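You operate a simulated robot arm through the tools that you are given. There is no shell and no other tool.

The job below is to be done with a simulated robot arm. You get a single attempt, and the scene is never put back.

JOB
Slide the trinket box off the dull patch and wax the patch.
Fine: use the yellow cloth pad and put it back; close the tin. Set down upright: cloth pad. A coat counts when it lies all over at full strength: go over it till it gets no stronger.
Where things are to end (x, y in the base frame): trinket box within 0.03 m of [0.37, -0.05].

Only the result counts: the job must be done as asked and must still hold three seconds after the hand-in. Knocking over, shifting, dropping, spilling or breaking anything else fails it. Flat cloth is picked up by pressing the open fingertips on it (5 to 10 N) and closing them slowly along it; thin cloth reads only 2 to 8 mm in the jaws.

ROBOT AND FRAMES
A 7-joint arm with a two-finger parallel gripper, fixed in place. Base frame: the origin is on the floor under the middle of its stand, x ahead of it, y to its left, z up; the work surface is at about z = 0.74. Units: m, rad, N and s.
With the tool pointing down near the work surface it reaches from about 0.1 to 0.66 m from the base axis. Its first joint turns from -1.152 to 1.152 rad. Payload 1.57 kg.
The TCP is the grasp point between the finger pads, 0.03 m short of the fingertips. In the tool frame z runs along the fingers and y along their closing line. Largest opening 0.08 m; finger width 0.017, thickness 0.012; the body of the gripper, 0.04 by 0.082 m, starts 0.08 m behind the TCP.
Orientation is told as [roll, pitch, yaw] about the base's x, y, z axes, in that order, counted from this pose: with the fingers straight down and closing along the base's y, the tool's x points along the base's -x, its y along +y and its z along -z.

CONTROLS
- The arm moves only by the tool servo_tool. Its argument "motion" is one flat list of numbers, 7 for each row, row after row: the opening in per cent of the stroke, from 0 (shut) to 100 (fully open), then the shift along the tool's x, y, z in m, then the turn, a rotation vector about the tool's x, y, z in rad. In form: [gripper, x, y, z, ax, ay, az, gripper, x, y, z, ax, ay, az, ...]. A call has 1 to 20 rows; each row is the pose to reach, as a shift and turn from the pose commanded when the call began, along the tool's axes at that moment. A row lasts 0.2 s, in which the tool goes at most 0.05 m and 0.15 rad; a call with a longer step from one row to the next is refused whole, and so is a gripper value outside its range. A pose out of reach is approached as far as the arm can. The call stops where the force on the tool passes 40 N (or 10 N more than at its start, if that is more) or the arm is blocked; 0.2 s more then pass. Each finger travels about 0.072 m/s and halts on what it meets, pressing with about 30 N; the grip force reading is that of the motor and also rises with nothing between the fingers. The clock runs only during rows and for 0.2 s after the last one: add rows that repeat a pose to give the fingers time. The reply holds the time, the measured pose of the TCP, the force on the tool along the base axes, the opening and the grip force, in the units named above and with some noise, with the torque about the TCP (base axes, N m) and any sound that the robot's microphone picked up.
- Cameras (640 x 400 px; columns grow to the right, rows downward): "scene" is fixed at [0.0654, 0.4276, 1.4509]; the picture's right is [-0.76, -0.65, 0.00], its down [-0.34, 0.40, -0.85] and it looks along [0.55, -0.65, -0.52] (base axes); focal length 318 px, centre (320, 200). "wrist" rides on the gripper at [0.072, -0.007, -0.122] in the tool frame; the picture's right is [0.09, 1.00, 0.00], its down [-0.84, 0.08, -0.54] and it looks along [-0.54, 0.05, 0.84] (tool axes); focal length 238 px, centre (320, 200). There is no depth. A picture from a camera that has moved, and an enlarged one, comes with that camera's place and axes in the base frame and with its lens. The place of the scene camera against the robot may be out by one fixed shift of up to 0.025 m in any direction.
- camera(camera): a new picture of that camera. It takes no simulated time.
- enlarge(camera, box): a new picture of the part [left, top, right, bottom] of that camera's present view, enlarged. It takes no simulated time.
- close_job(): hands the job in; it is judged then, once.

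Places have to be worked out from the pictures, the camera data and where the tool is seen. Open the gripper and draw the arm clear of the work before you hand the job in, unless the task says otherwise.

The tools are called after ">>>" as a command line: name --argument value ..., lists and objects as JSON in quotes. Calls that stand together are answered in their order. servo_tool: Moves the arm, as the interface text tells. Its arguments: {"type":"object","properties":{"motion":{"type":"array","items":{"type":"number"}}},"required":["motion"]} The other tools are called the same way: camera (camera) takes a picture; enlarge (camera, box) takes an enlarged picture of a part of a camera's view; close_job () hands the job in.

At the start:

```text
clock: 0.0
eef_pos: [0.453, -0.2019, 1.0491]
tcp_rot: [0.0, 0.0, 0.0]
force: [-0.3, 0.4, 0.5]
moment: [0.01, 0.0, 0.0]
finger_gap: 0.0801
grasp_force: 0.1
```

scene: 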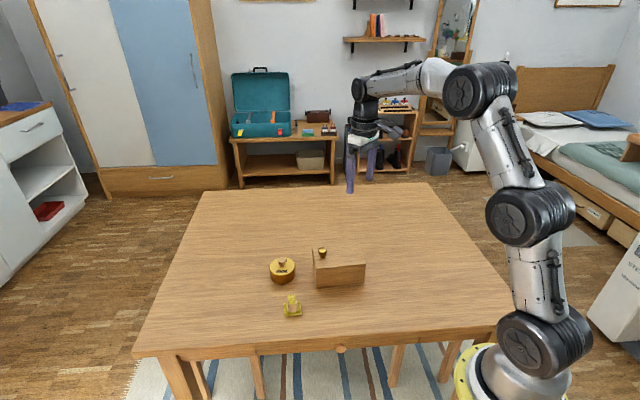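
wrist: 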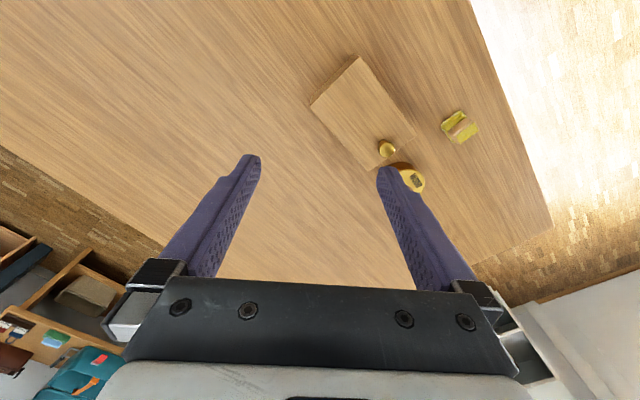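

I start with closer looks at the objects on the table: a wooden box with a brass knob, a round tin and a yellow pad.

>>> enlarge --camera "scene" --box '[220, 220, 420, 345]'

>>> enlarge --camera "wrist" --box '[280, 40, 520, 210]'

```text
3.20 times, centred on (320, 282) of scene
camera zoom: at [0.0654, 0.4276, 1.4509], right [-0.76, -0.65, 0.0], down [-0.34, 0.4, -0.85], along [0.55, -0.65, -0.52], focal length 1019 px, centre (320, -64)
```

zoom: 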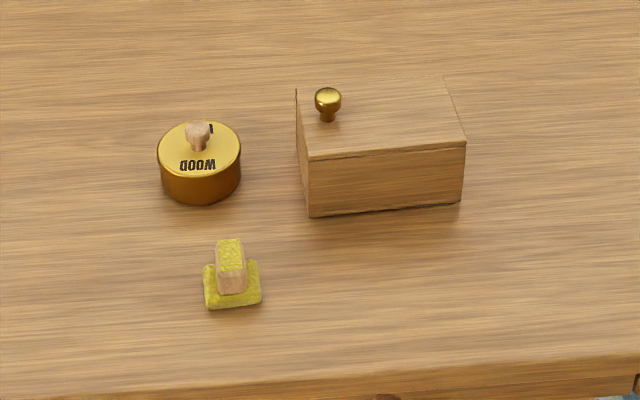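

```text
2.35 times, centred on (400, 125) of wrist
camera zoom: at [0.382, -0.2078, 1.1722], right [-0.09, 1.0, 0.0], down [0.84, 0.08, 0.54], along [0.54, 0.05, -0.84], focal length 561 px, centre (132, 376)
```

zoom: 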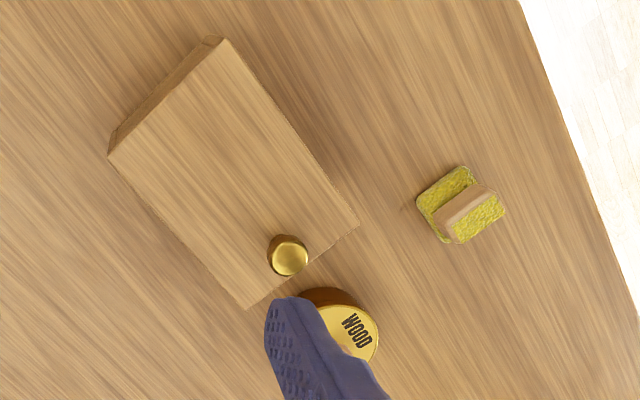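

The pictures put the box near (0.48, -0.155), about 0.144 x 0.095 x 0.073 m with its long axis at roughly 45°, the pad near (0.48, 0.045) and the tin near (0.59, -0.03). I turn the tool to line up with the box's long side and hover behind it for a better look.

>>> servo_tool --motion '[100, -0.02, -0.003, 0.01, 0, 0, 0.14, 100, -0.04, -0.006, 0.02, 0, 0, 0.28, 100, -0.06, -0.01, 0.03, 0, 0, 0.42, 100, -0.08, -0.013, 0.04, 0, 0, 0.56, 100, -0.094, -0.016, 0.049, 0, 0, 0.7, 100, -0.094, -0.016, 0.049, 0, 0, 0.743, 100, -0.094, -0.016, 0.049, 0, 0, 0.743]'

```text
clock: 1.6
eef_pos: [0.5477, -0.2169, 1.0005]
tcp_rot: [0.0, -0.001, -0.746]
force: [0.1, 0.5, 0.9]
moment: [0.02, -0.01, 0.01]
finger_gap: 0.0802
grasp_force: 0.0
```

The arm is at the hover pose; I take both pictures.

>>> camera --camera "wrist"

>>> camera --camera "scene"

```text
taken
camera wrist: at [0.4903, -0.1734, 1.1232], right [0.61, 0.79, 0.0], down [0.67, -0.51, 0.54], along [0.43, -0.33, -0.84], focal length 238 px, centre (320, 200)
```

wrist: 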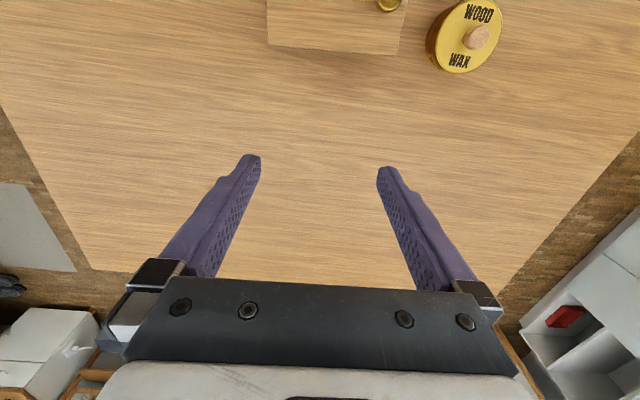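

```text
taken
```

scene: 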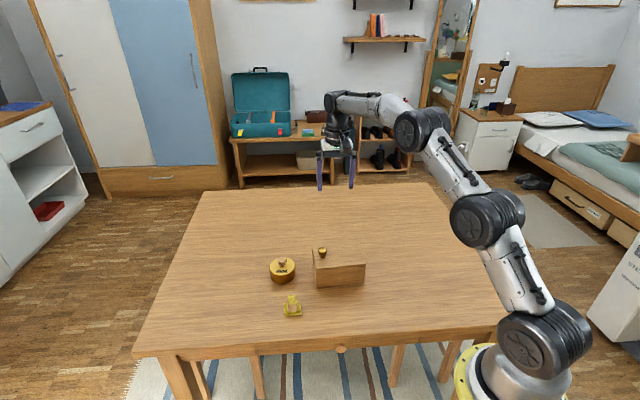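

I enlarge the top of the wrist picture to measure the box's far face and the tin.

>>> enlarge --camera "wrist" --box '[250, 0, 530, 110]'

>>> enlarge --camera "scene" --box '[300, 235, 380, 295]'

>>> enlarge --camera "scene" --box '[260, 245, 330, 325]'

```text
2.29 times, centred on (390, 55) of wrist
camera zoom: at [0.4903, -0.1734, 1.1232], right [0.61, 0.79, 0.0], down [0.67, -0.51, 0.54], along [0.43, -0.33, -0.84], focal length 545 px, centre (160, 531)
```

zoom: 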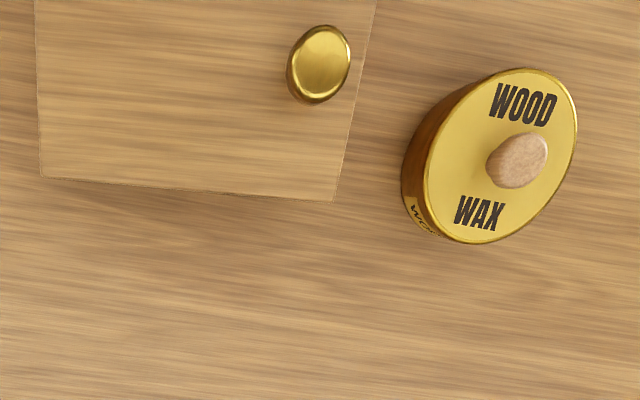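

```text
6.67 times, centred on (340, 265) of scene
camera zoom: at [0.0654, 0.4276, 1.4509], right [-0.76, -0.65, 0.0], down [-0.34, 0.4, -0.85], along [0.55, -0.65, -0.52], focal length 2123 px, centre (187, -233)
```

zoom: 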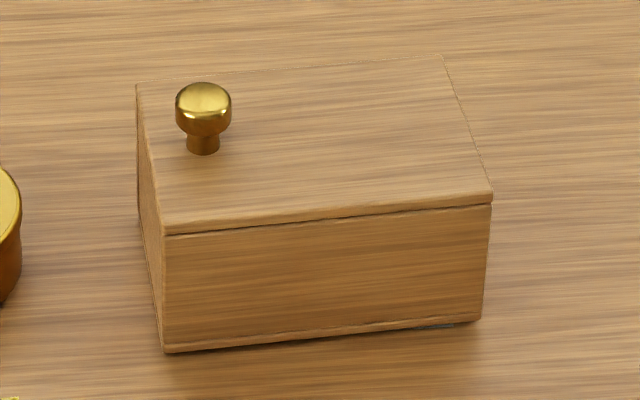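

```text
5.00 times, centred on (295, 285) of scene
camera zoom: at [0.0654, 0.4276, 1.4509], right [-0.76, -0.65, 0.0], down [-0.34, 0.4, -0.85], along [0.55, -0.65, -0.52], focal length 1592 px, centre (445, -225)
```

zoom: 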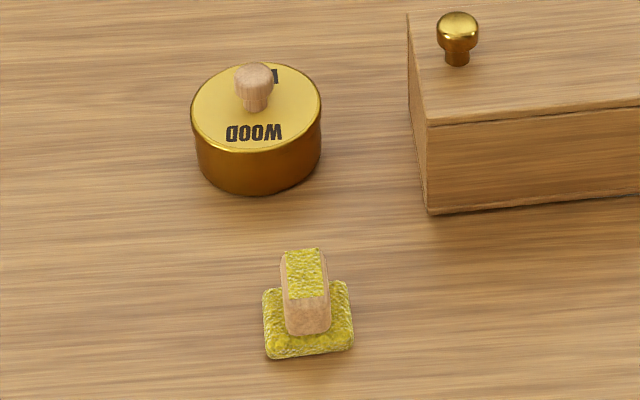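

The box's far face is about 0.07 m ahead of the tool along its x, with its centre near (0.466, -0.134), so a push of about 0.128 m along tool x brings it to the target. I go straight down behind it to a TCP height of about 0.785.

>>> servo_tool --motion '[100, 0, 0.003, 0.04, 0, 0, 0, 100, 0, 0.0066, 0.08, 0, 0, 0, 100, 0, 0.0066, 0.12, 0, 0, 0, 100, 0, 0.0066, 0.16, 0, 0, 0, 100, 0, 0.0066, 0.19, 0, 0, 0, 100, 0, 0.0066, 0.21, 0, 0, 0, 100, 0, 0.0066, 0.2155, 0, 0, 0, 100, 0, 0.0066, 0.2155, 0, 0, 0]'

```text
clock: 3.4
eef_pos: [0.5527, -0.2114, 0.7835]
tcp_rot: [0.002, 0.001, -0.742]
force: [-0.2, -0.7, -0.6]
moment: [0.02, 0.0, -0.03]
finger_gap: 0.08
grasp_force: 0.3
```

Fingers are low behind the box with no contact. I push slowly along tool x, a first part only.

>>> servo_tool --motion '[100, 0.02, 0, 0, 0, 0, 0, 100, 0.04, 0, 0, 0, 0, 0, 100, 0.05, 0, 0, 0, 0, 0, 100, 0.056, 0, 0, 0, 0, 0, 100, 0.062, 0, 0, 0, 0, 0, 100, 0.068, 0, 0, 0, 0, 0, 100, 0.074, 0, 0, 0, 0, 0, 100, 0.08, 0, 0, 0, 0, 0, 100, 0.086, 0, 0, 0, 0, 0, 100, 0.092, 0, 0, 0, 0, 0, 100, 0.098, 0, 0, 0, 0, 0, 100, 0.104, 0, 0, 0, 0, 0, 100, 0.11, 0, 0, 0, 0, 0]'

>>> camera --camera "scene"

>>> camera --camera "wrist"

```text
clock: 6.2
eef_pos: [0.4694, -0.1381, 0.7857]
tcp_rot: [0.001, 0.003, -0.743]
force: [2.0, -2.3, 0.5]
moment: [-0.04, 0.01, 0.0]
finger_gap: 0.0798
grasp_force: 0.1
```

```text
taken
```

scene: 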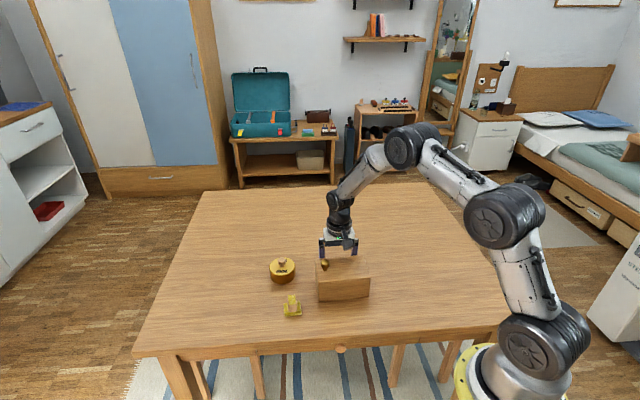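

```text
taken
camera wrist: at [0.4133, -0.0935, 0.9081], right [0.61, 0.8, 0.0], down [0.67, -0.51, 0.54], along [0.43, -0.33, -0.84], focal length 238 px, centre (320, 200)
```

wrist: 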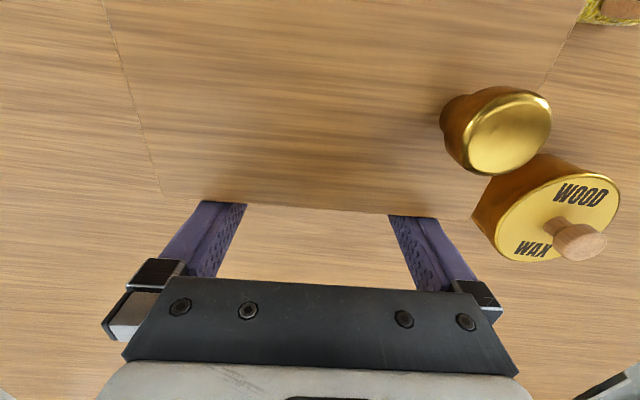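

The box slides squarely with only ~3 N. I push on for most of the remaining distance.

>>> servo_tool --motion '[100, 0.006, 0, 0, 0, 0, 0, 100, 0.012, 0, 0, 0, 0, 0, 100, 0.018, 0, 0, 0, 0, 0, 100, 0.024, 0, 0, 0, 0, 0, 100, 0.03, 0, 0, 0, 0, 0, 100, 0.036, 0, 0, 0, 0, 0, 100, 0.042, 0, 0, 0, 0, 0, 100, 0.048, 0, 0, 0, 0, 0, 100, 0.054, 0, 0, 0, 0, 0, 100, 0.06, 0, 0, 0, 0, 0, 100, 0.066, 0, 0, 0, 0, 0, 100, 0.07, 0, 0, 0, 0, 0, 100, 0.074, 0, 0, 0, 0, 0, 100, 0.076, 0, 0, 0, 0, 0]'

>>> enlarge --camera "scene" --box '[240, 200, 420, 330]'

>>> camera --camera "wrist"

```text
clock: 9.2
eef_pos: [0.4157, -0.0865, 0.7863]
tcp_rot: [-0.001, 0.001, -0.743]
force: [2.2, -3.7, 0.5]
moment: [0.04, 0.06, 0.01]
finger_gap: 0.0798
grasp_force: 0.1
```

```text
3.08 times, centred on (330, 265) of scene
camera zoom: at [0.0655, 0.4275, 1.4509], right [-0.76, -0.65, 0.0], down [-0.34, 0.4, -0.85], along [0.55, -0.65, -0.52], focal length 980 px, centre (289, 0)
```

zoom: 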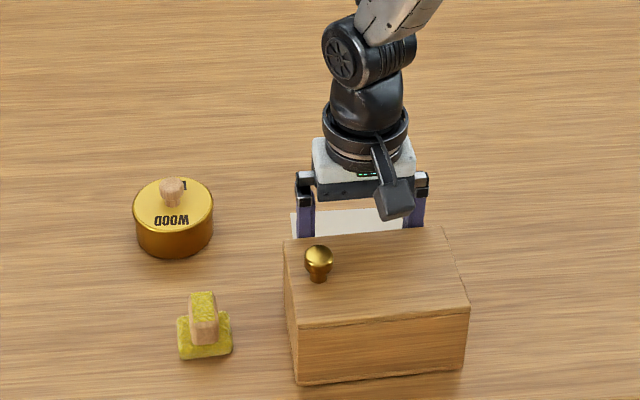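

```text
taken
camera wrist: at [0.3581, -0.0427, 0.9081], right [0.61, 0.8, 0.0], down [0.67, -0.51, 0.54], along [0.43, -0.33, -0.84], focal length 238 px, centre (320, 200)
```

wrist: 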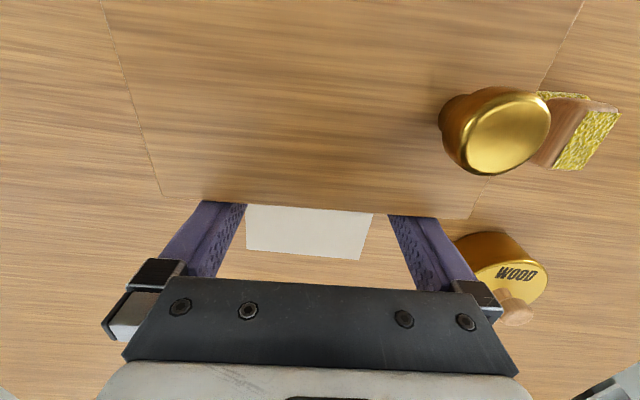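

A pale patch has appeared between the fingers. I back off from the box, rise, and look at the patch and the box.

>>> servo_tool --motion '[100, -0.02, 0, 0, 0, 0, 0, 100, -0.05, 0, 0, 0, 0, 0, 100, -0.05, 0, -0.04, 0, 0, 0, 100, -0.05, 0, -0.09, 0, 0, 0, 100, -0.05, 0, -0.14, 0, 0, 0, 100, -0.05, 0, -0.19, 0, 0, 0, 100, -0.05, 0, -0.21, 0, 0, 0, 100, -0.05, 0, -0.21, 0, 0, 0]'

>>> camera --camera "wrist"

>>> enlarge --camera "scene" --box '[240, 220, 420, 340]'

```text
clock: 11.0
eef_pos: [0.4522, -0.1219, 0.9956]
tcp_rot: [-0.001, 0.001, -0.743]
force: [-1.1, -0.3, 0.3]
moment: [-0.02, -0.03, -0.03]
finger_gap: 0.0799
grasp_force: 0.1
```

```text
taken
camera wrist: at [0.3935, -0.0774, 1.1188], right [0.61, 0.8, 0.0], down [0.67, -0.51, 0.54], along [0.43, -0.33, -0.84], focal length 238 px, centre (320, 200)
```

wrist: 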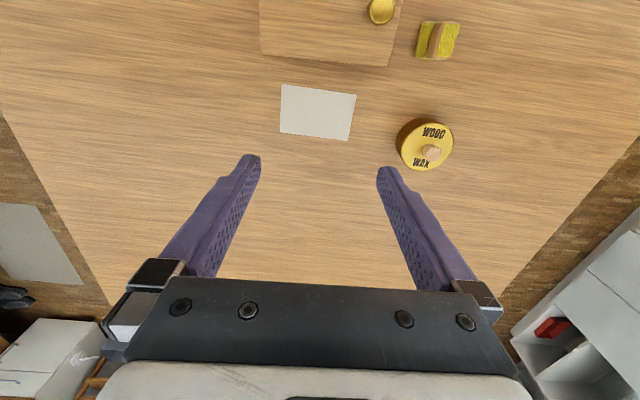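

```text
3.33 times, centred on (330, 280) of scene
camera zoom: at [0.0654, 0.4276, 1.4509], right [-0.76, -0.65, 0.0], down [-0.34, 0.4, -0.85], along [0.55, -0.65, -0.52], focal length 1062 px, centre (287, -67)
```

zoom: 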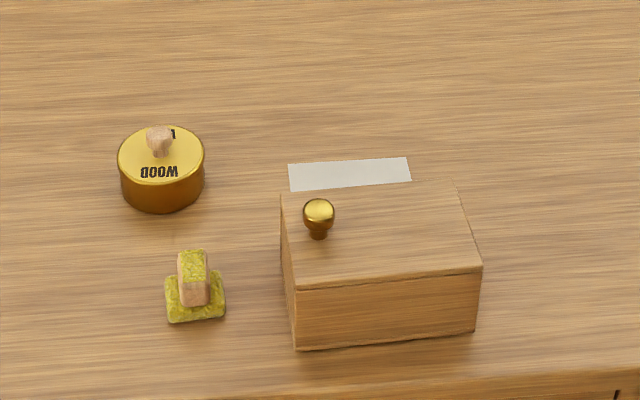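

The box now sits near (0.371, -0.046) and the patch is fully bare, about 0.11 x 0.07 m centred near (0.46, -0.134). Next I zoom in on the tin and the pad to measure them.

>>> enlarge --camera "wrist" --box '[370, 0, 490, 180]'

>>> enlarge --camera "wrist" --box '[240, 40, 480, 190]'

```text
2.22 times, centred on (430, 90) of wrist
camera zoom: at [0.3935, -0.0774, 1.1188], right [0.61, 0.8, 0.0], down [0.67, -0.51, 0.54], along [0.43, -0.33, -0.84], focal length 530 px, centre (76, 444)
```

zoom: 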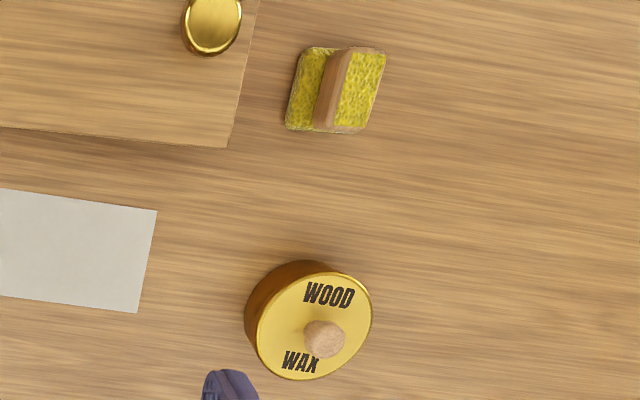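

```text
2.67 times, centred on (360, 115) of wrist
camera zoom: at [0.3935, -0.0774, 1.1188], right [0.61, 0.8, 0.0], down [0.67, -0.51, 0.54], along [0.43, -0.33, -0.84], focal length 636 px, centre (213, 427)
```

zoom: 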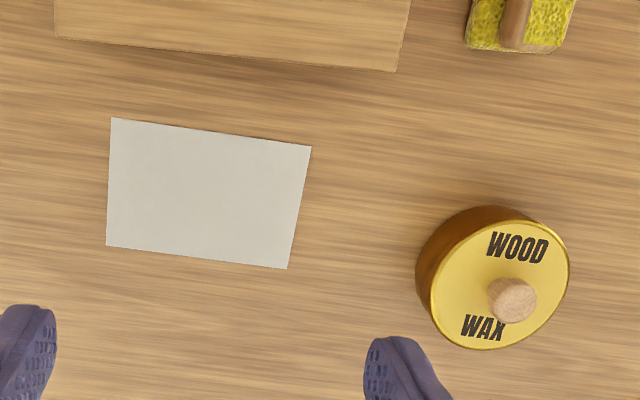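

The lid centre triangulates to about (0.589, -0.026) at z about 0.78, and the pad's handle runs roughly along tool x, so this yaw suits it. I move over the tin at height 0.95 to look down on the knob.

>>> servo_tool --motion '[100, -0.009, 0.041, 0.011, 0, 0, 0, 100, -0.018, 0.082, 0.022, 0, 0, 0, 100, -0.027, 0.122, 0.034, 0, 0, 0, 100, -0.0358, 0.1632, 0.0456, 0, 0, 0, 100, -0.0358, 0.1632, 0.0456, 0, 0, 0]'

>>> camera --camera "wrist"

>>> enlarge --camera "wrist" --box '[240, 60, 400, 180]'

```text
clock: 12.2
eef_pos: [0.591, -0.0225, 0.9489]
tcp_rot: [0.0, 0.0, -0.744]
force: [-0.2, 0.2, 0.2]
moment: [0.02, 0.0, 0.02]
finger_gap: 0.0799
grasp_force: 0.1
```

```text
taken
camera wrist: at [0.5329, 0.0213, 1.0718], right [0.61, 0.8, 0.0], down [0.67, -0.51, 0.54], along [0.43, -0.33, -0.84], focal length 238 px, centre (320, 200)
```

wrist: 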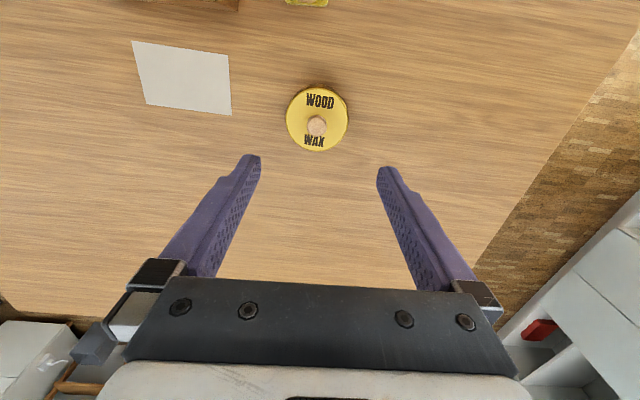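

```text
3.33 times, centred on (320, 120) of wrist
camera zoom: at [0.5329, 0.0213, 1.0718], right [0.61, 0.8, 0.0], down [0.67, -0.51, 0.54], along [0.43, -0.33, -0.84], focal length 794 px, centre (320, 467)
```

zoom: 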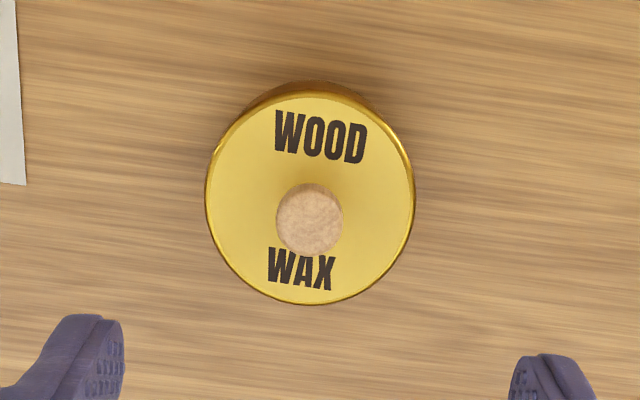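

The knob head is about 22 mm across with its top near z 0.805, centred at about (0.589, -0.026). I shift 4 mm in tool y, partly close, and go down so the fingertips stop just above the lid.

>>> servo_tool --motion '[60, -0.0014, -0.004, 0.04, 0, 0, 0, 60, -0.0014, -0.004, 0.08, 0, 0, 0, 60, -0.0014, -0.004, 0.11, 0, 0, 0, 60, -0.0014, -0.004, 0.125, 0, 0, 0, 60, -0.0014, -0.004, 0.133, 0, 0, 0, 60, -0.0014, -0.004, 0.133, 0, 0, 0]'

>>> camera --camera "wrist"

>>> enlarge --camera "scene" --box '[240, 220, 340, 300]'

```text
clock: 13.6
eef_pos: [0.5871, -0.0277, 0.8174]
tcp_rot: [0.001, 0.0, -0.744]
force: [-0.8, -0.8, 0.3]
moment: [0.0, 0.0, 0.04]
finger_gap: 0.0478
grasp_force: 0.0
```

```text
taken
camera wrist: at [0.5298, 0.0157, 0.9402], right [0.61, 0.8, 0.0], down [0.67, -0.51, 0.54], along [0.43, -0.33, -0.84], focal length 238 px, centre (320, 200)
```

wrist: 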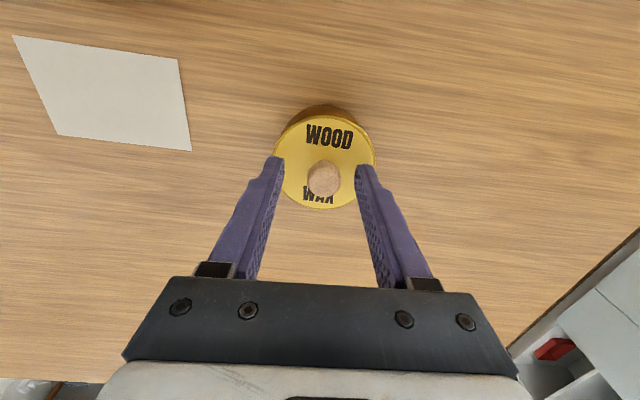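

```text
5.00 times, centred on (290, 260) of scene
camera zoom: at [0.0654, 0.4276, 1.4509], right [-0.76, -0.65, 0.0], down [-0.34, 0.4, -0.85], along [0.55, -0.65, -0.52], focal length 1592 px, centre (470, -100)
```

zoom: 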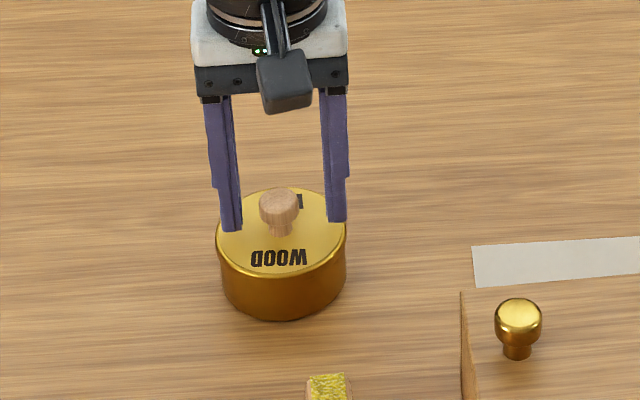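

The fingers straddle the knob; I zoom in to check centring before closing.

>>> enlarge --camera "wrist" --box '[250, 100, 400, 230]'

```text
3.08 times, centred on (325, 165) of wrist
camera zoom: at [0.5298, 0.0157, 0.9402], right [0.61, 0.8, 0.0], down [0.67, -0.51, 0.54], along [0.43, -0.33, -0.84], focal length 733 px, centre (305, 308)
```

zoom: 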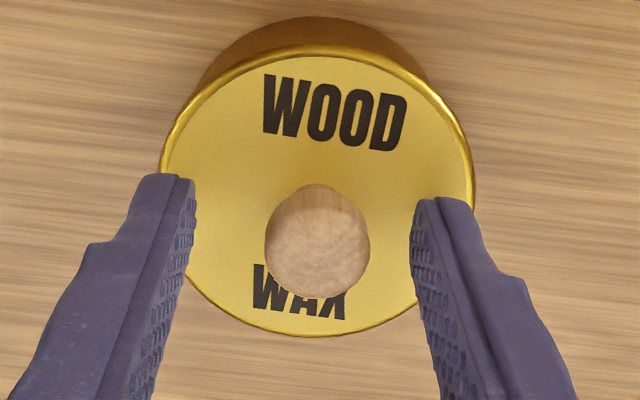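

The knob sits about 2.5 mm toward tool +y of the finger middle. I shift that much, then close gradually.

>>> servo_tool --motion '[60, 0.001, 0.0027, 0, 0, 0, 0, 60, 0.001, 0.0027, 0, 0, 0, 0, 45, 0.001, 0.0027, 0, 0, 0, 0, 35, 0.001, 0.0027, 0, 0, 0, 0, 30, 0.001, 0.0027, 0, 0, 0, 0, 25, 0.001, 0.0027, 0, 0, 0, 0, 15, 0.001, 0.0027, 0, 0, 0, 0, 0, 0.001, 0.0027, 0, 0, 0, 0, 0, 0.001, 0.0027, 0, 0, 0, 0, 0, 0.001, 0.0027, 0, 0, 0, 0]'

>>> camera --camera "wrist"

```text
clock: 15.8
eef_pos: [0.5883, -0.0252, 0.8177]
tcp_rot: [0.001, 0.001, -0.745]
force: [0.0, 0.3, 0.2]
moment: [-0.01, -0.02, -0.03]
finger_gap: 0.0214
grasp_force: 30.5
heard: snap
```

```text
taken
camera wrist: at [0.5307, 0.0185, 0.9402], right [0.61, 0.8, 0.0], down [0.67, -0.51, 0.54], along [0.43, -0.33, -0.84], focal length 238 px, centre (320, 200)
```

wrist: 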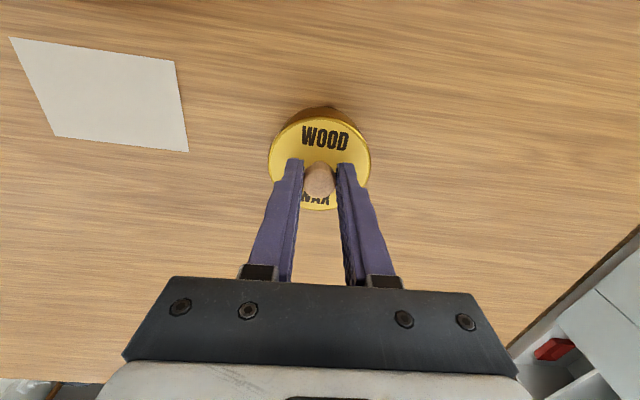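

The knob is gripped (21 mm, 30 N) and a snap was heard. I lift slowly and check the force.

>>> servo_tool --motion '[0, 0, 0, -0.003, 0, 0, 0, 0, 0, 0, -0.006, 0, 0, 0, 0, 0, 0, -0.01, 0, 0, 0, 0, 0, 0, -0.015, 0, 0, 0, 0, 0, 0, -0.02, 0, 0, 0, 0, 0, 0, -0.03, 0, 0, 0]'

>>> enlarge --camera "scene" --box '[240, 220, 340, 300]'

```text
clock: 17.2
eef_pos: [0.5893, -0.0249, 0.8462]
tcp_rot: [0.0, 0.0, -0.744]
force: [0.6, 0.6, -0.2]
moment: [0.01, -0.01, -0.01]
finger_gap: 0.0
grasp_force: 21.8
```

```text
5.00 times, centred on (290, 260) of scene
camera zoom: at [0.0654, 0.4276, 1.4509], right [-0.76, -0.65, 0.0], down [-0.34, 0.4, -0.85], along [0.55, -0.65, -0.52], focal length 1592 px, centre (470, -100)
```

zoom: 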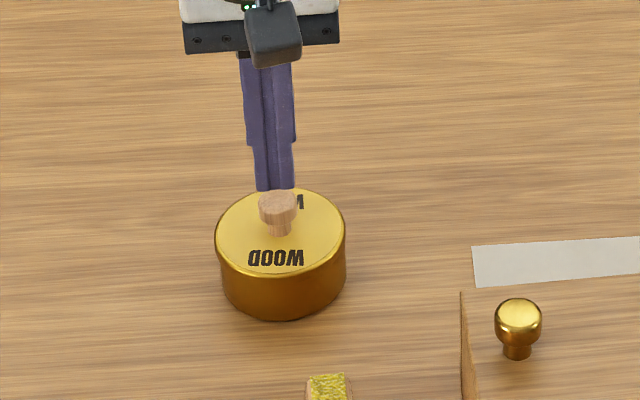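

The fingers slipped off the rounded knob head without lifting the lid. I reopen and go lower, so the tips close under the head around the stem.

>>> servo_tool --motion '[30, 0, 0, 0, 0, 0, 0, 60, 0, 0, 0, 0, 0, 0, 60, 0, 0, 0, 0, 0, 0, 60, 0, 0, 0.015, 0, 0, 0, 60, 0, 0, 0.025, 0, 0, 0, 60, 0, 0, 0.03, 0, 0, 0, 60, 0, 0, 0.033, 0, 0, 0, 60, 0, 0, 0.035, 0, 0, 0, 60, 0, 0, 0.0365, 0, 0, 0, 60, 0, 0, 0.0365, 0, 0, 0]'

>>> enlarge --camera "wrist" --box '[250, 100, 400, 230]'

>>> enlarge --camera "scene" --box '[250, 230, 320, 290]'

```text
clock: 19.4
eef_pos: [0.5884, -0.0263, 0.8089]
tcp_rot: [0.001, -0.001, -0.743]
force: [0.3, 0.0, 1.1]
moment: [0.03, 0.03, -0.03]
finger_gap: 0.0478
grasp_force: 0.0
```

```text
3.08 times, centred on (325, 165) of wrist
camera zoom: at [0.5313, 0.0181, 0.9324], right [0.61, 0.8, 0.0], down [0.67, -0.51, 0.54], along [0.43, -0.33, -0.84], focal length 733 px, centre (305, 308)
```

zoom: 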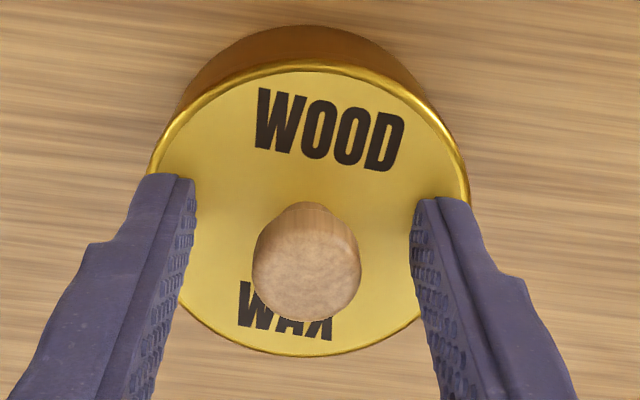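

```text
6.67 times, centred on (285, 260) of scene
camera zoom: at [0.0654, 0.4276, 1.4509], right [-0.76, -0.65, 0.0], down [-0.34, 0.4, -0.85], along [0.55, -0.65, -0.52], focal length 2123 px, centre (553, -200)
```

zoom: 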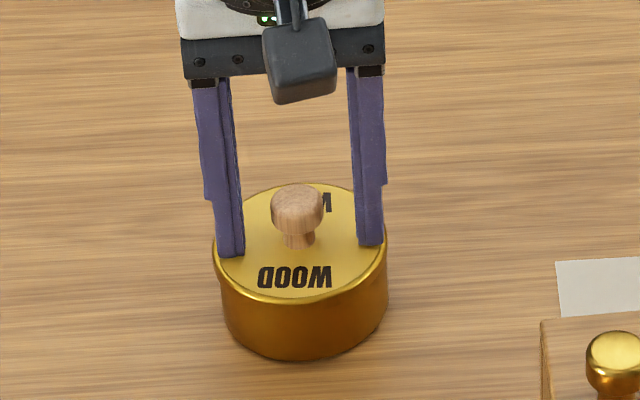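

The knob is centred and the tips are at the lid's surface now. I close on it and lift only a few millimetres to see what force comes.

>>> servo_tool --motion '[45, 0, 0, 0, 0, 0, 0, 35, 0, 0, 0, 0, 0, 0, 28, 0, 0, 0, 0, 0, 0, 20, 0, 0, 0, 0, 0, 0, 0, 0, 0, 0, 0, 0, 0, 0, 0, 0, 0, 0, 0, 0, 0, 0, 0, 0, 0, 0, 0, 0, 0, 0, -0.002, 0, 0, 0, 0, 0, 0, -0.004, 0, 0, 0]'

>>> enlarge --camera "scene" --box '[250, 230, 320, 290]'

```text
clock: 21.4
eef_pos: [0.5886, -0.0259, 0.8139]
tcp_rot: [-0.002, 0.0, -0.742]
force: [0.3, 0.1, -0.5]
moment: [0.0, -0.01, 0.0]
finger_gap: 0.0212
grasp_force: 30.3
```

```text
6.67 times, centred on (285, 260) of scene
camera zoom: at [0.0654, 0.4276, 1.4509], right [-0.76, -0.65, 0.0], down [-0.34, 0.4, -0.85], along [0.55, -0.65, -0.52], focal length 2123 px, centre (553, -200)
```

zoom: 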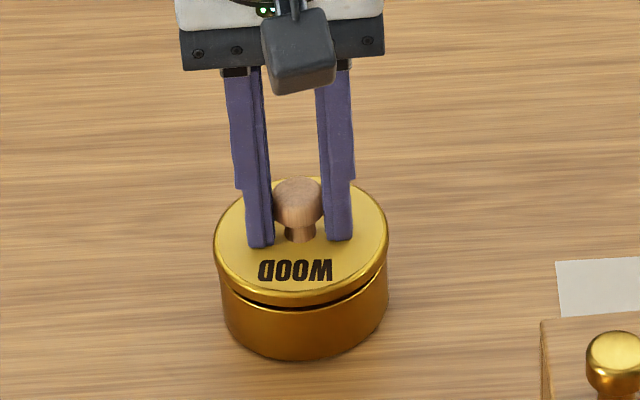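

The lid has risen about 4 mm off the tin and the grip holds. I lift it slowly clear.

>>> servo_tool --motion '[0, 0, 0, -0.005, 0, 0, 0, 0, 0, 0, -0.01, 0, 0, 0, 0, 0, 0, -0.015, 0, 0, 0, 0, 0, 0, -0.022, 0, 0, 0, 0, 0, 0, -0.03, 0, 0, 0, 0, 0, 0, -0.045, 0, 0, 0, 0, 0, 0, -0.06, 0, 0, 0, 0, 0, 0, -0.06, 0, 0, 0]'

>>> enlarge --camera "scene" --box '[240, 210, 340, 290]'

>>> camera --camera "wrist"

```text
clock: 23.2
eef_pos: [0.5883, -0.0254, 0.8742]
tcp_rot: [0.002, -0.001, -0.743]
force: [0.4, -0.6, -0.5]
moment: [0.0, -0.01, 0.0]
finger_gap: 0.0211
grasp_force: 29.9
```

```text
5.00 times, centred on (290, 250) of scene
camera zoom: at [0.0654, 0.4276, 1.4509], right [-0.76, -0.65, 0.0], down [-0.34, 0.4, -0.85], along [0.55, -0.65, -0.52], focal length 1592 px, centre (470, -50)
```

zoom: 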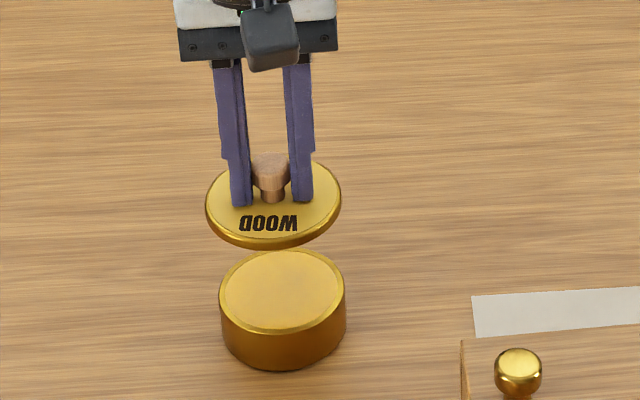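

```text
taken
camera wrist: at [0.531, 0.0192, 0.997], right [0.61, 0.8, 0.0], down [0.67, -0.51, 0.54], along [0.43, -0.33, -0.84], focal length 238 px, centre (320, 200)
```

wrist: 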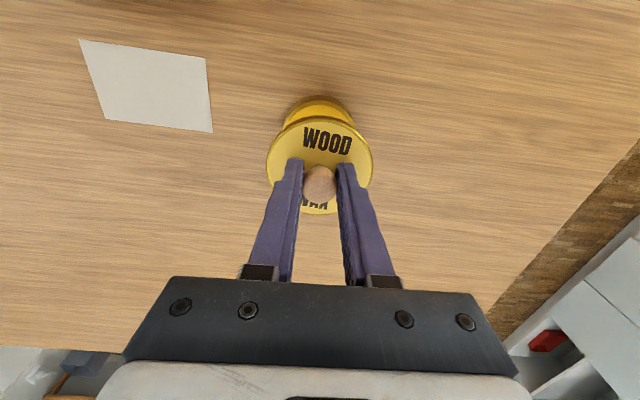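

The tin is open with yellow wax inside, and the lid is a thin disc. I carry it to a free place near (0.585, -0.185) and lower it most of the way.

>>> servo_tool --motion '[0, -0.015, -0.017, 0, 0, 0, 0, 0, -0.036, -0.041, 0, 0, 0, 0, 0, -0.057, -0.065, 0, 0, 0, 0, 0, -0.078, -0.088, 0, 0, 0, 0, 0, -0.095, -0.108, 0, 0, 0, 0, 0, -0.1058, -0.1195, 0, 0, 0, 0, 0, -0.1058, -0.1195, 0.02, 0, 0, 0, 0, -0.1058, -0.1195, 0.045, 0, 0, 0, 0, -0.1058, -0.1195, 0.065, 0, 0, 0, 0, -0.1058, -0.1195, 0.08, 0, 0, 0, 0, -0.1058, -0.1195, 0.088, 0, 0, 0, 0, -0.1058, -0.1195, 0.088, 0, 0, 0]'

>>> enlarge --camera "scene" --box '[260, 190, 380, 270]'

>>> camera --camera "wrist"

```text
clock: 25.8
eef_pos: [0.5847, -0.1847, 0.7859]
tcp_rot: [0.001, 0.001, -0.742]
force: [0.0, 0.7, -0.8]
moment: [-0.03, 0.01, -0.01]
finger_gap: 0.0214
grasp_force: 30.6
```

```text
5.00 times, centred on (320, 230) of scene
camera zoom: at [0.0654, 0.4276, 1.4509], right [-0.76, -0.65, 0.0], down [-0.34, 0.4, -0.85], along [0.55, -0.65, -0.52], focal length 1592 px, centre (320, 50)
```

zoom: 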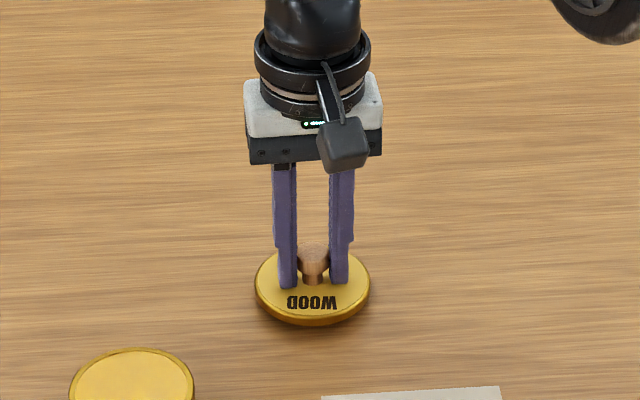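

```text
taken
camera wrist: at [0.5283, -0.142, 0.9083], right [0.61, 0.8, 0.0], down [0.67, -0.51, 0.54], along [0.43, -0.33, -0.84], focal length 238 px, centre (320, 200)
```

wrist: 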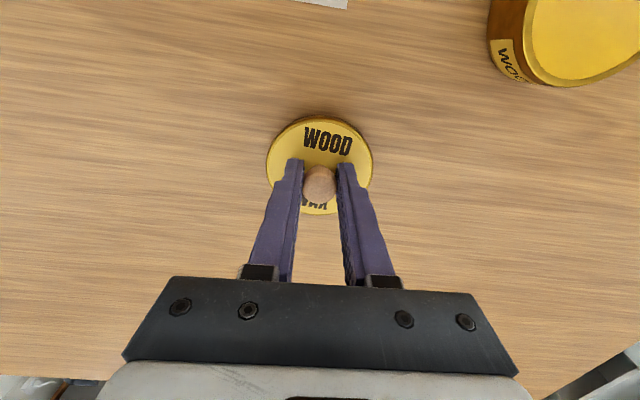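

The lid hangs level just above the table. I lower it in small steps and watch for contact.

>>> servo_tool --motion '[0, 0, 0, 0.002, 0, 0, 0, 0, 0, 0, 0.004, 0, 0, 0, 0, 0, 0, 0.006, 0, 0, 0]'

```text
clock: 26.6
eef_pos: [0.5857, -0.1855, 0.7799]
tcp_rot: [0.0, 0.0, -0.743]
force: [-0.4, 0.0, 0.2]
moment: [-0.02, 0.0, 0.02]
finger_gap: 0.0212
grasp_force: 29.8
```

No contact force yet; I go down 2 mm more.

>>> servo_tool --motion '[0, 0, 0, 0.001, 0, 0, 0, 0, 0, 0, 0.002, 0, 0, 0]'

>>> enlarge --camera "scene" --box '[290, 225, 350, 265]'

```text
clock: 27.2
eef_pos: [0.5855, -0.1851, 0.7773]
tcp_rot: [0.001, 0.0, -0.742]
force: [-0.5, -0.3, 0.1]
moment: [0.01, -0.02, -0.03]
finger_gap: 0.021
grasp_force: 29.7
```

```text
10.00 times, centred on (320, 245) of scene
camera zoom: at [0.0654, 0.4276, 1.4509], right [-0.76, -0.65, 0.0], down [-0.34, 0.4, -0.85], along [0.55, -0.65, -0.52], focal length 3185 px, centre (320, -250)
```

zoom: 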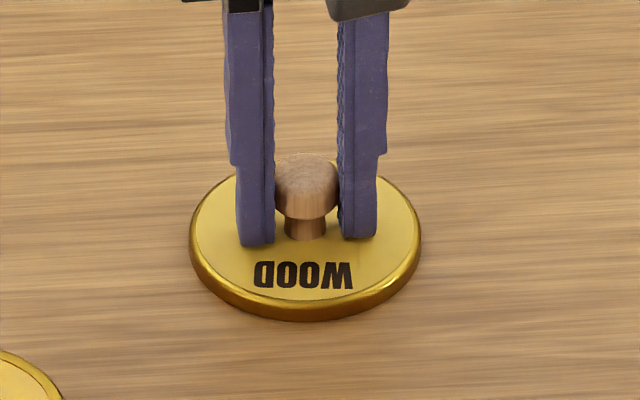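

It looks nearly down but no load shows. I lower another 2 mm.

>>> servo_tool --motion '[0, 0, 0, 0.001, 0, 0, 0, 0, 0, 0, 0.002, 0, 0, 0]'

```text
clock: 27.8
eef_pos: [0.5855, -0.1857, 0.7778]
tcp_rot: [0.0, -0.003, -0.743]
force: [-3.3, -0.9, 6.3]
moment: [0.09, 0.15, 0.04]
finger_gap: 0.0211
grasp_force: 29.8
```

The lid touches the table (6 N). I relieve the press, open the fingers slowly, and rise.

>>> servo_tool --motion '[0, 0, 0, -0.0015, 0, 0, 0, 24, 0, 0, -0.0015, 0, 0, 0, 30, 0, 0, -0.0015, 0, 0, 0, 36, 0, 0, -0.0015, 0, 0, 0, 50, 0, 0, -0.0015, 0, 0, 0, 60, 0, 0, -0.0015, 0, 0, 0, 60, 0, 0, -0.02, 0, 0, 0, 60, 0, 0, -0.05, 0, 0, 0, 60, 0, 0, -0.09, 0, 0, 0, 60, 0, 0, -0.13, 0, 0, 0, 60, 0, 0, -0.13, 0, 0, 0]'

>>> camera --camera "wrist"

>>> enlarge --camera "scene" --box '[240, 210, 400, 320]'

```text
clock: 30.2
eef_pos: [0.5864, -0.187, 0.9063]
tcp_rot: [0.001, 0.002, -0.743]
force: [-0.4, 0.3, -0.5]
moment: [0.0, 0.01, 0.02]
finger_gap: 0.048
grasp_force: 0.1
```

```text
taken
camera wrist: at [0.5281, -0.1431, 1.0293], right [0.61, 0.8, 0.0], down [0.67, -0.51, 0.54], along [0.43, -0.33, -0.84], focal length 238 px, centre (320, 200)
```

wrist: 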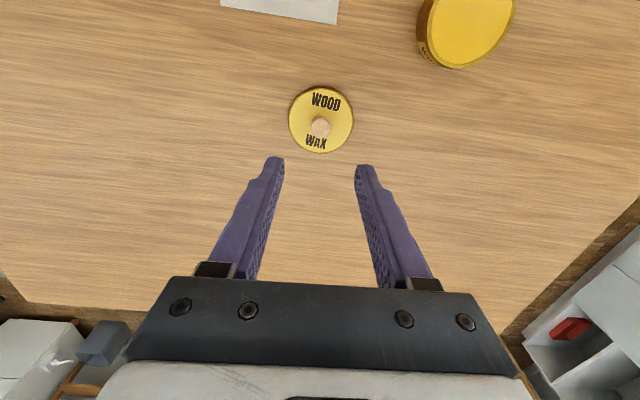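

```text
3.64 times, centred on (320, 265) of scene
camera zoom: at [0.0654, 0.4276, 1.4509], right [-0.76, -0.65, 0.0], down [-0.34, 0.4, -0.85], along [0.55, -0.65, -0.52], focal length 1158 px, centre (320, -36)
```

zoom: 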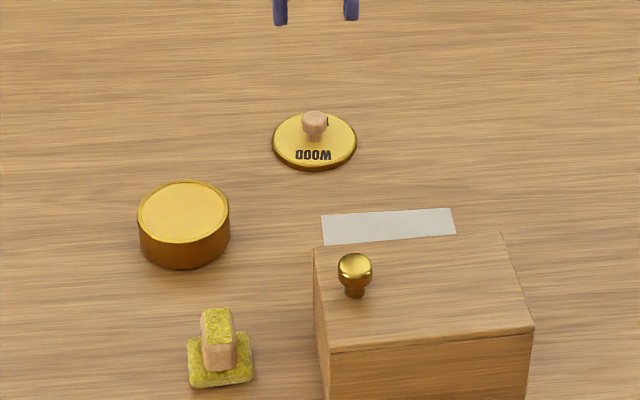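

The lid lies flat at about (0.586, -0.186). Now I move over the pad near (0.477, 0.043) at height 0.95 to look at it.

>>> servo_tool --motion '[100, 0.02, 0.008, -0.03, 0, 0, 0, 100, 0.06, 0.024, -0.044, 0, 0, 0, 100, 0.1, 0.04, -0.044, 0, 0, 0, 100, 0.14, 0.056, -0.044, 0, 0, 0, 100, 0.18, 0.072, -0.044, 0, 0, 0, 100, 0.215, 0.087, -0.044, 0, 0, 0, 100, 0.2362, 0.0954, -0.044, 0, 0, 0, 100, 0.2362, 0.0954, -0.044, 0, 0, 0]'

>>> camera --camera "wrist"

>>> enlarge --camera "wrist" --box '[250, 60, 390, 170]'

>>> enlarge --camera "scene" --box '[265, 280, 325, 330]'

```text
clock: 32.0
eef_pos: [0.4758, 0.0434, 0.9508]
tcp_rot: [0.0, 0.0, -0.745]
force: [-0.3, -0.1, 0.3]
moment: [0.0, 0.04, 0.0]
finger_gap: 0.08
grasp_force: 0.1
```

```text
taken
camera wrist: at [0.4184, 0.0872, 1.0728], right [0.61, 0.8, 0.0], down [0.67, -0.51, 0.54], along [0.43, -0.33, -0.84], focal length 238 px, centre (320, 200)
```

wrist: 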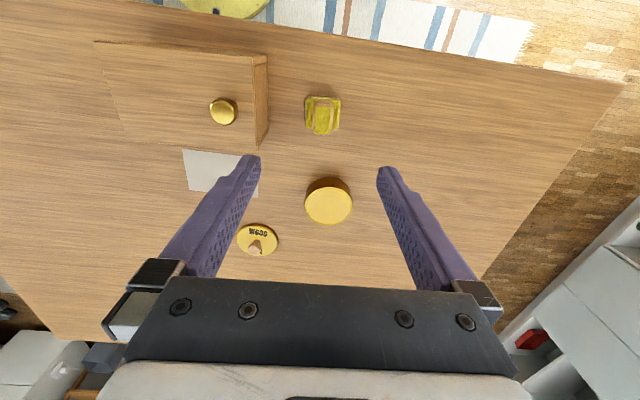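

```text
3.64 times, centred on (320, 115) of wrist
camera zoom: at [0.4184, 0.0872, 1.0728], right [0.61, 0.8, 0.0], down [0.67, -0.51, 0.54], along [0.43, -0.33, -0.84], focal length 867 px, centre (320, 509)
```

zoom: 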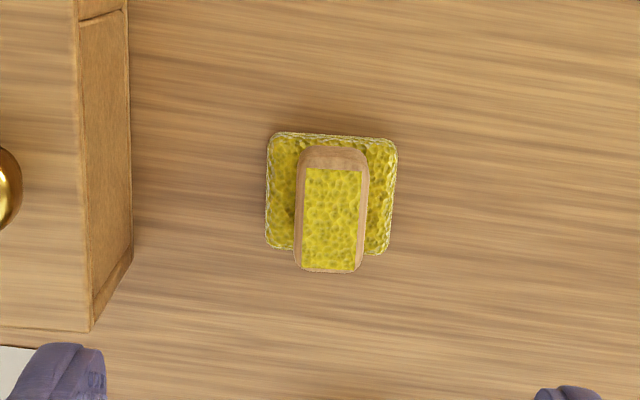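

```text
8.00 times, centred on (295, 305) of scene
camera zoom: at [0.0654, 0.4276, 1.4509], right [-0.76, -0.65, 0.0], down [-0.34, 0.4, -0.85], along [0.55, -0.65, -0.52], focal length 2548 px, centre (520, -640)
```

zoom: 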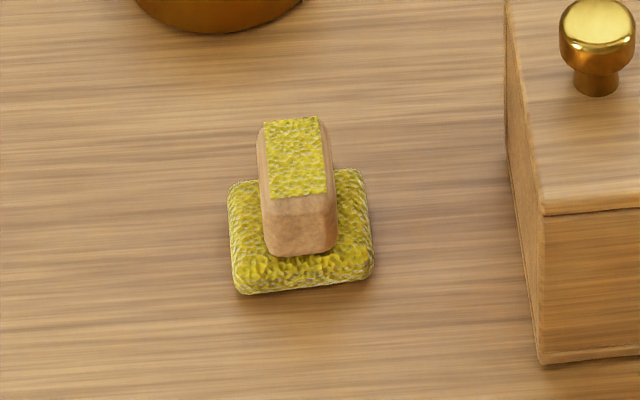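

The pad's base is about 45 x 42 mm and its handle about 24 mm wide, aligned with the tool to within 2°, centred about 3 mm toward tool +y. I go down around the handle with the tips staying above the pad's base.

>>> servo_tool --motion '[70, -0.0011, 0.0032, 0.04, 0, 0, 0, 60, -0.0011, 0.0032, 0.08, 0, 0, 0, 60, -0.0011, 0.0032, 0.115, 0, 0, 0, 60, -0.0011, 0.0032, 0.14, 0, 0, 0, 60, -0.0011, 0.0032, 0.155, 0, 0, 0, 60, -0.0011, 0.0032, 0.16, 0, 0, 0, 60, -0.0011, 0.0032, 0.16, 0, 0, 0]'

>>> enlarge --camera "wrist" --box '[250, 100, 400, 230]'

>>> enlarge --camera "scene" --box '[265, 260, 345, 330]'

```text
clock: 33.6
eef_pos: [0.4796, 0.0466, 0.7916]
tcp_rot: [0.0, 0.001, -0.744]
force: [0.4, -0.4, -0.1]
moment: [0.01, -0.02, -0.04]
finger_gap: 0.0479
grasp_force: 0.0
```

```text
3.08 times, centred on (325, 165) of wrist
camera zoom: at [0.422, 0.0907, 0.9134], right [0.61, 0.8, 0.0], down [0.67, -0.51, 0.54], along [0.43, -0.33, -0.84], focal length 733 px, centre (305, 308)
```

zoom: 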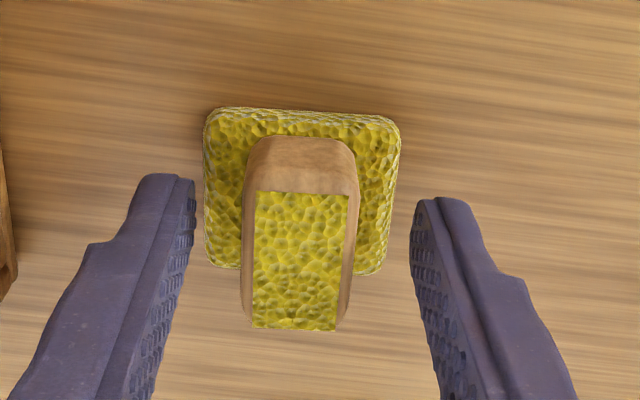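

```text
5.71 times, centred on (305, 295) of scene
camera zoom: at [0.0654, 0.4276, 1.4509], right [-0.76, -0.65, 0.0], down [-0.34, 0.4, -0.85], along [0.55, -0.65, -0.52], focal length 1820 px, centre (406, -343)
```

zoom: 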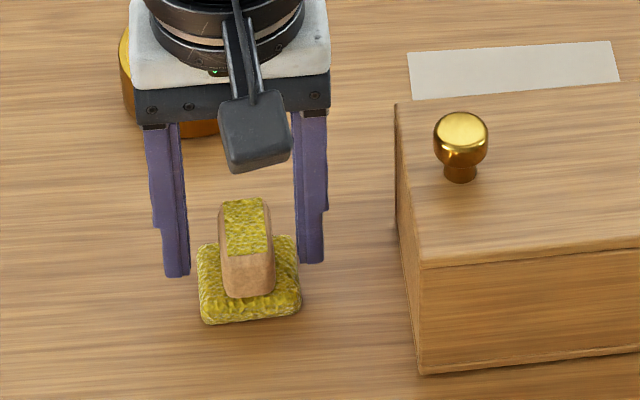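

The handle is centred between the fingers within about 1 mm. I go 3 mm lower and close gently.

>>> servo_tool --motion '[60, 0, -0.001, 0.002, 0, 0, 0, 60, 0, -0.001, 0.003, 0, 0, 0, 45, 0, -0.001, 0.003, 0, 0, 0, 38, 0, -0.001, 0.003, 0, 0, 0, 32, 0, -0.001, 0.003, 0, 0, 0, 26, 0, -0.001, 0.003, 0, 0, 0, 15, 0, -0.001, 0.003, 0, 0, 0, 0, 0, -0.001, 0.003, 0, 0, 0, 0, 0, -0.001, 0.003, 0, 0, 0]'

>>> enlarge --camera "scene" --box '[265, 260, 345, 330]'

>>> enlarge --camera "wrist" --box '[250, 100, 400, 230]'

```text
clock: 35.6
eef_pos: [0.4789, 0.0462, 0.7874]
tcp_rot: [0.0, -0.001, -0.744]
force: [0.2, -0.1, 0.3]
moment: [0.01, -0.05, 0.03]
finger_gap: 0.0227
grasp_force: 29.3
```

```text
5.71 times, centred on (305, 295) of scene
camera zoom: at [0.0654, 0.4276, 1.4509], right [-0.76, -0.65, 0.0], down [-0.34, 0.4, -0.85], along [0.55, -0.65, -0.52], focal length 1820 px, centre (406, -343)
```

zoom: 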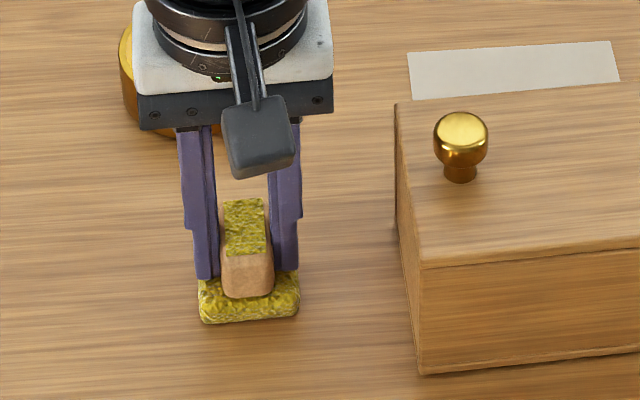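

```text
3.08 times, centred on (325, 165) of wrist
camera zoom: at [0.4215, 0.0898, 0.9101], right [0.61, 0.8, 0.0], down [0.67, -0.51, 0.54], along [0.43, -0.33, -0.84], focal length 733 px, centre (305, 308)
```

zoom: 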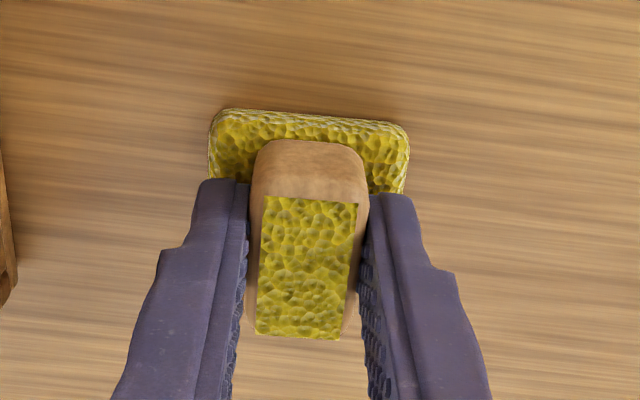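

The handle is gripped at 22.7 mm with TCP (0.479, 0.046, 0.788), which I keep as the return pose. I lift straight up and check that the pad comes along.

>>> servo_tool --motion '[0, 0, 0, -0.005, 0, 0, 0, 0, 0, 0, -0.015, 0, 0, 0, 0, 0, 0, -0.03, 0, 0, 0, 0, 0, 0, -0.055, 0, 0, 0, 0, 0, 0, -0.08, 0, 0, 0, 0, 0, 0, -0.08, 0, 0, 0]'

>>> enlarge --camera "scene" --box '[245, 230, 345, 310]'

```text
clock: 37.0
eef_pos: [0.4782, 0.0462, 0.8685]
tcp_rot: [0.0, -0.002, -0.742]
force: [0.2, 1.0, -0.7]
moment: [0.03, 0.01, 0.04]
finger_gap: 0.0228
grasp_force: 30.2
```

```text
5.00 times, centred on (295, 270) of scene
camera zoom: at [0.0654, 0.4276, 1.4509], right [-0.76, -0.65, 0.0], down [-0.34, 0.4, -0.85], along [0.55, -0.65, -0.52], focal length 1592 px, centre (445, -150)
```

zoom: 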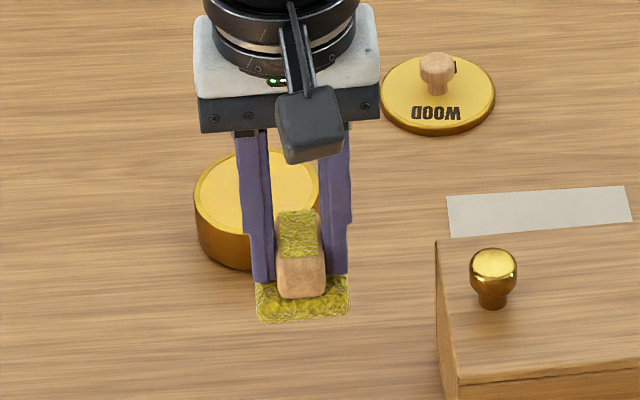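

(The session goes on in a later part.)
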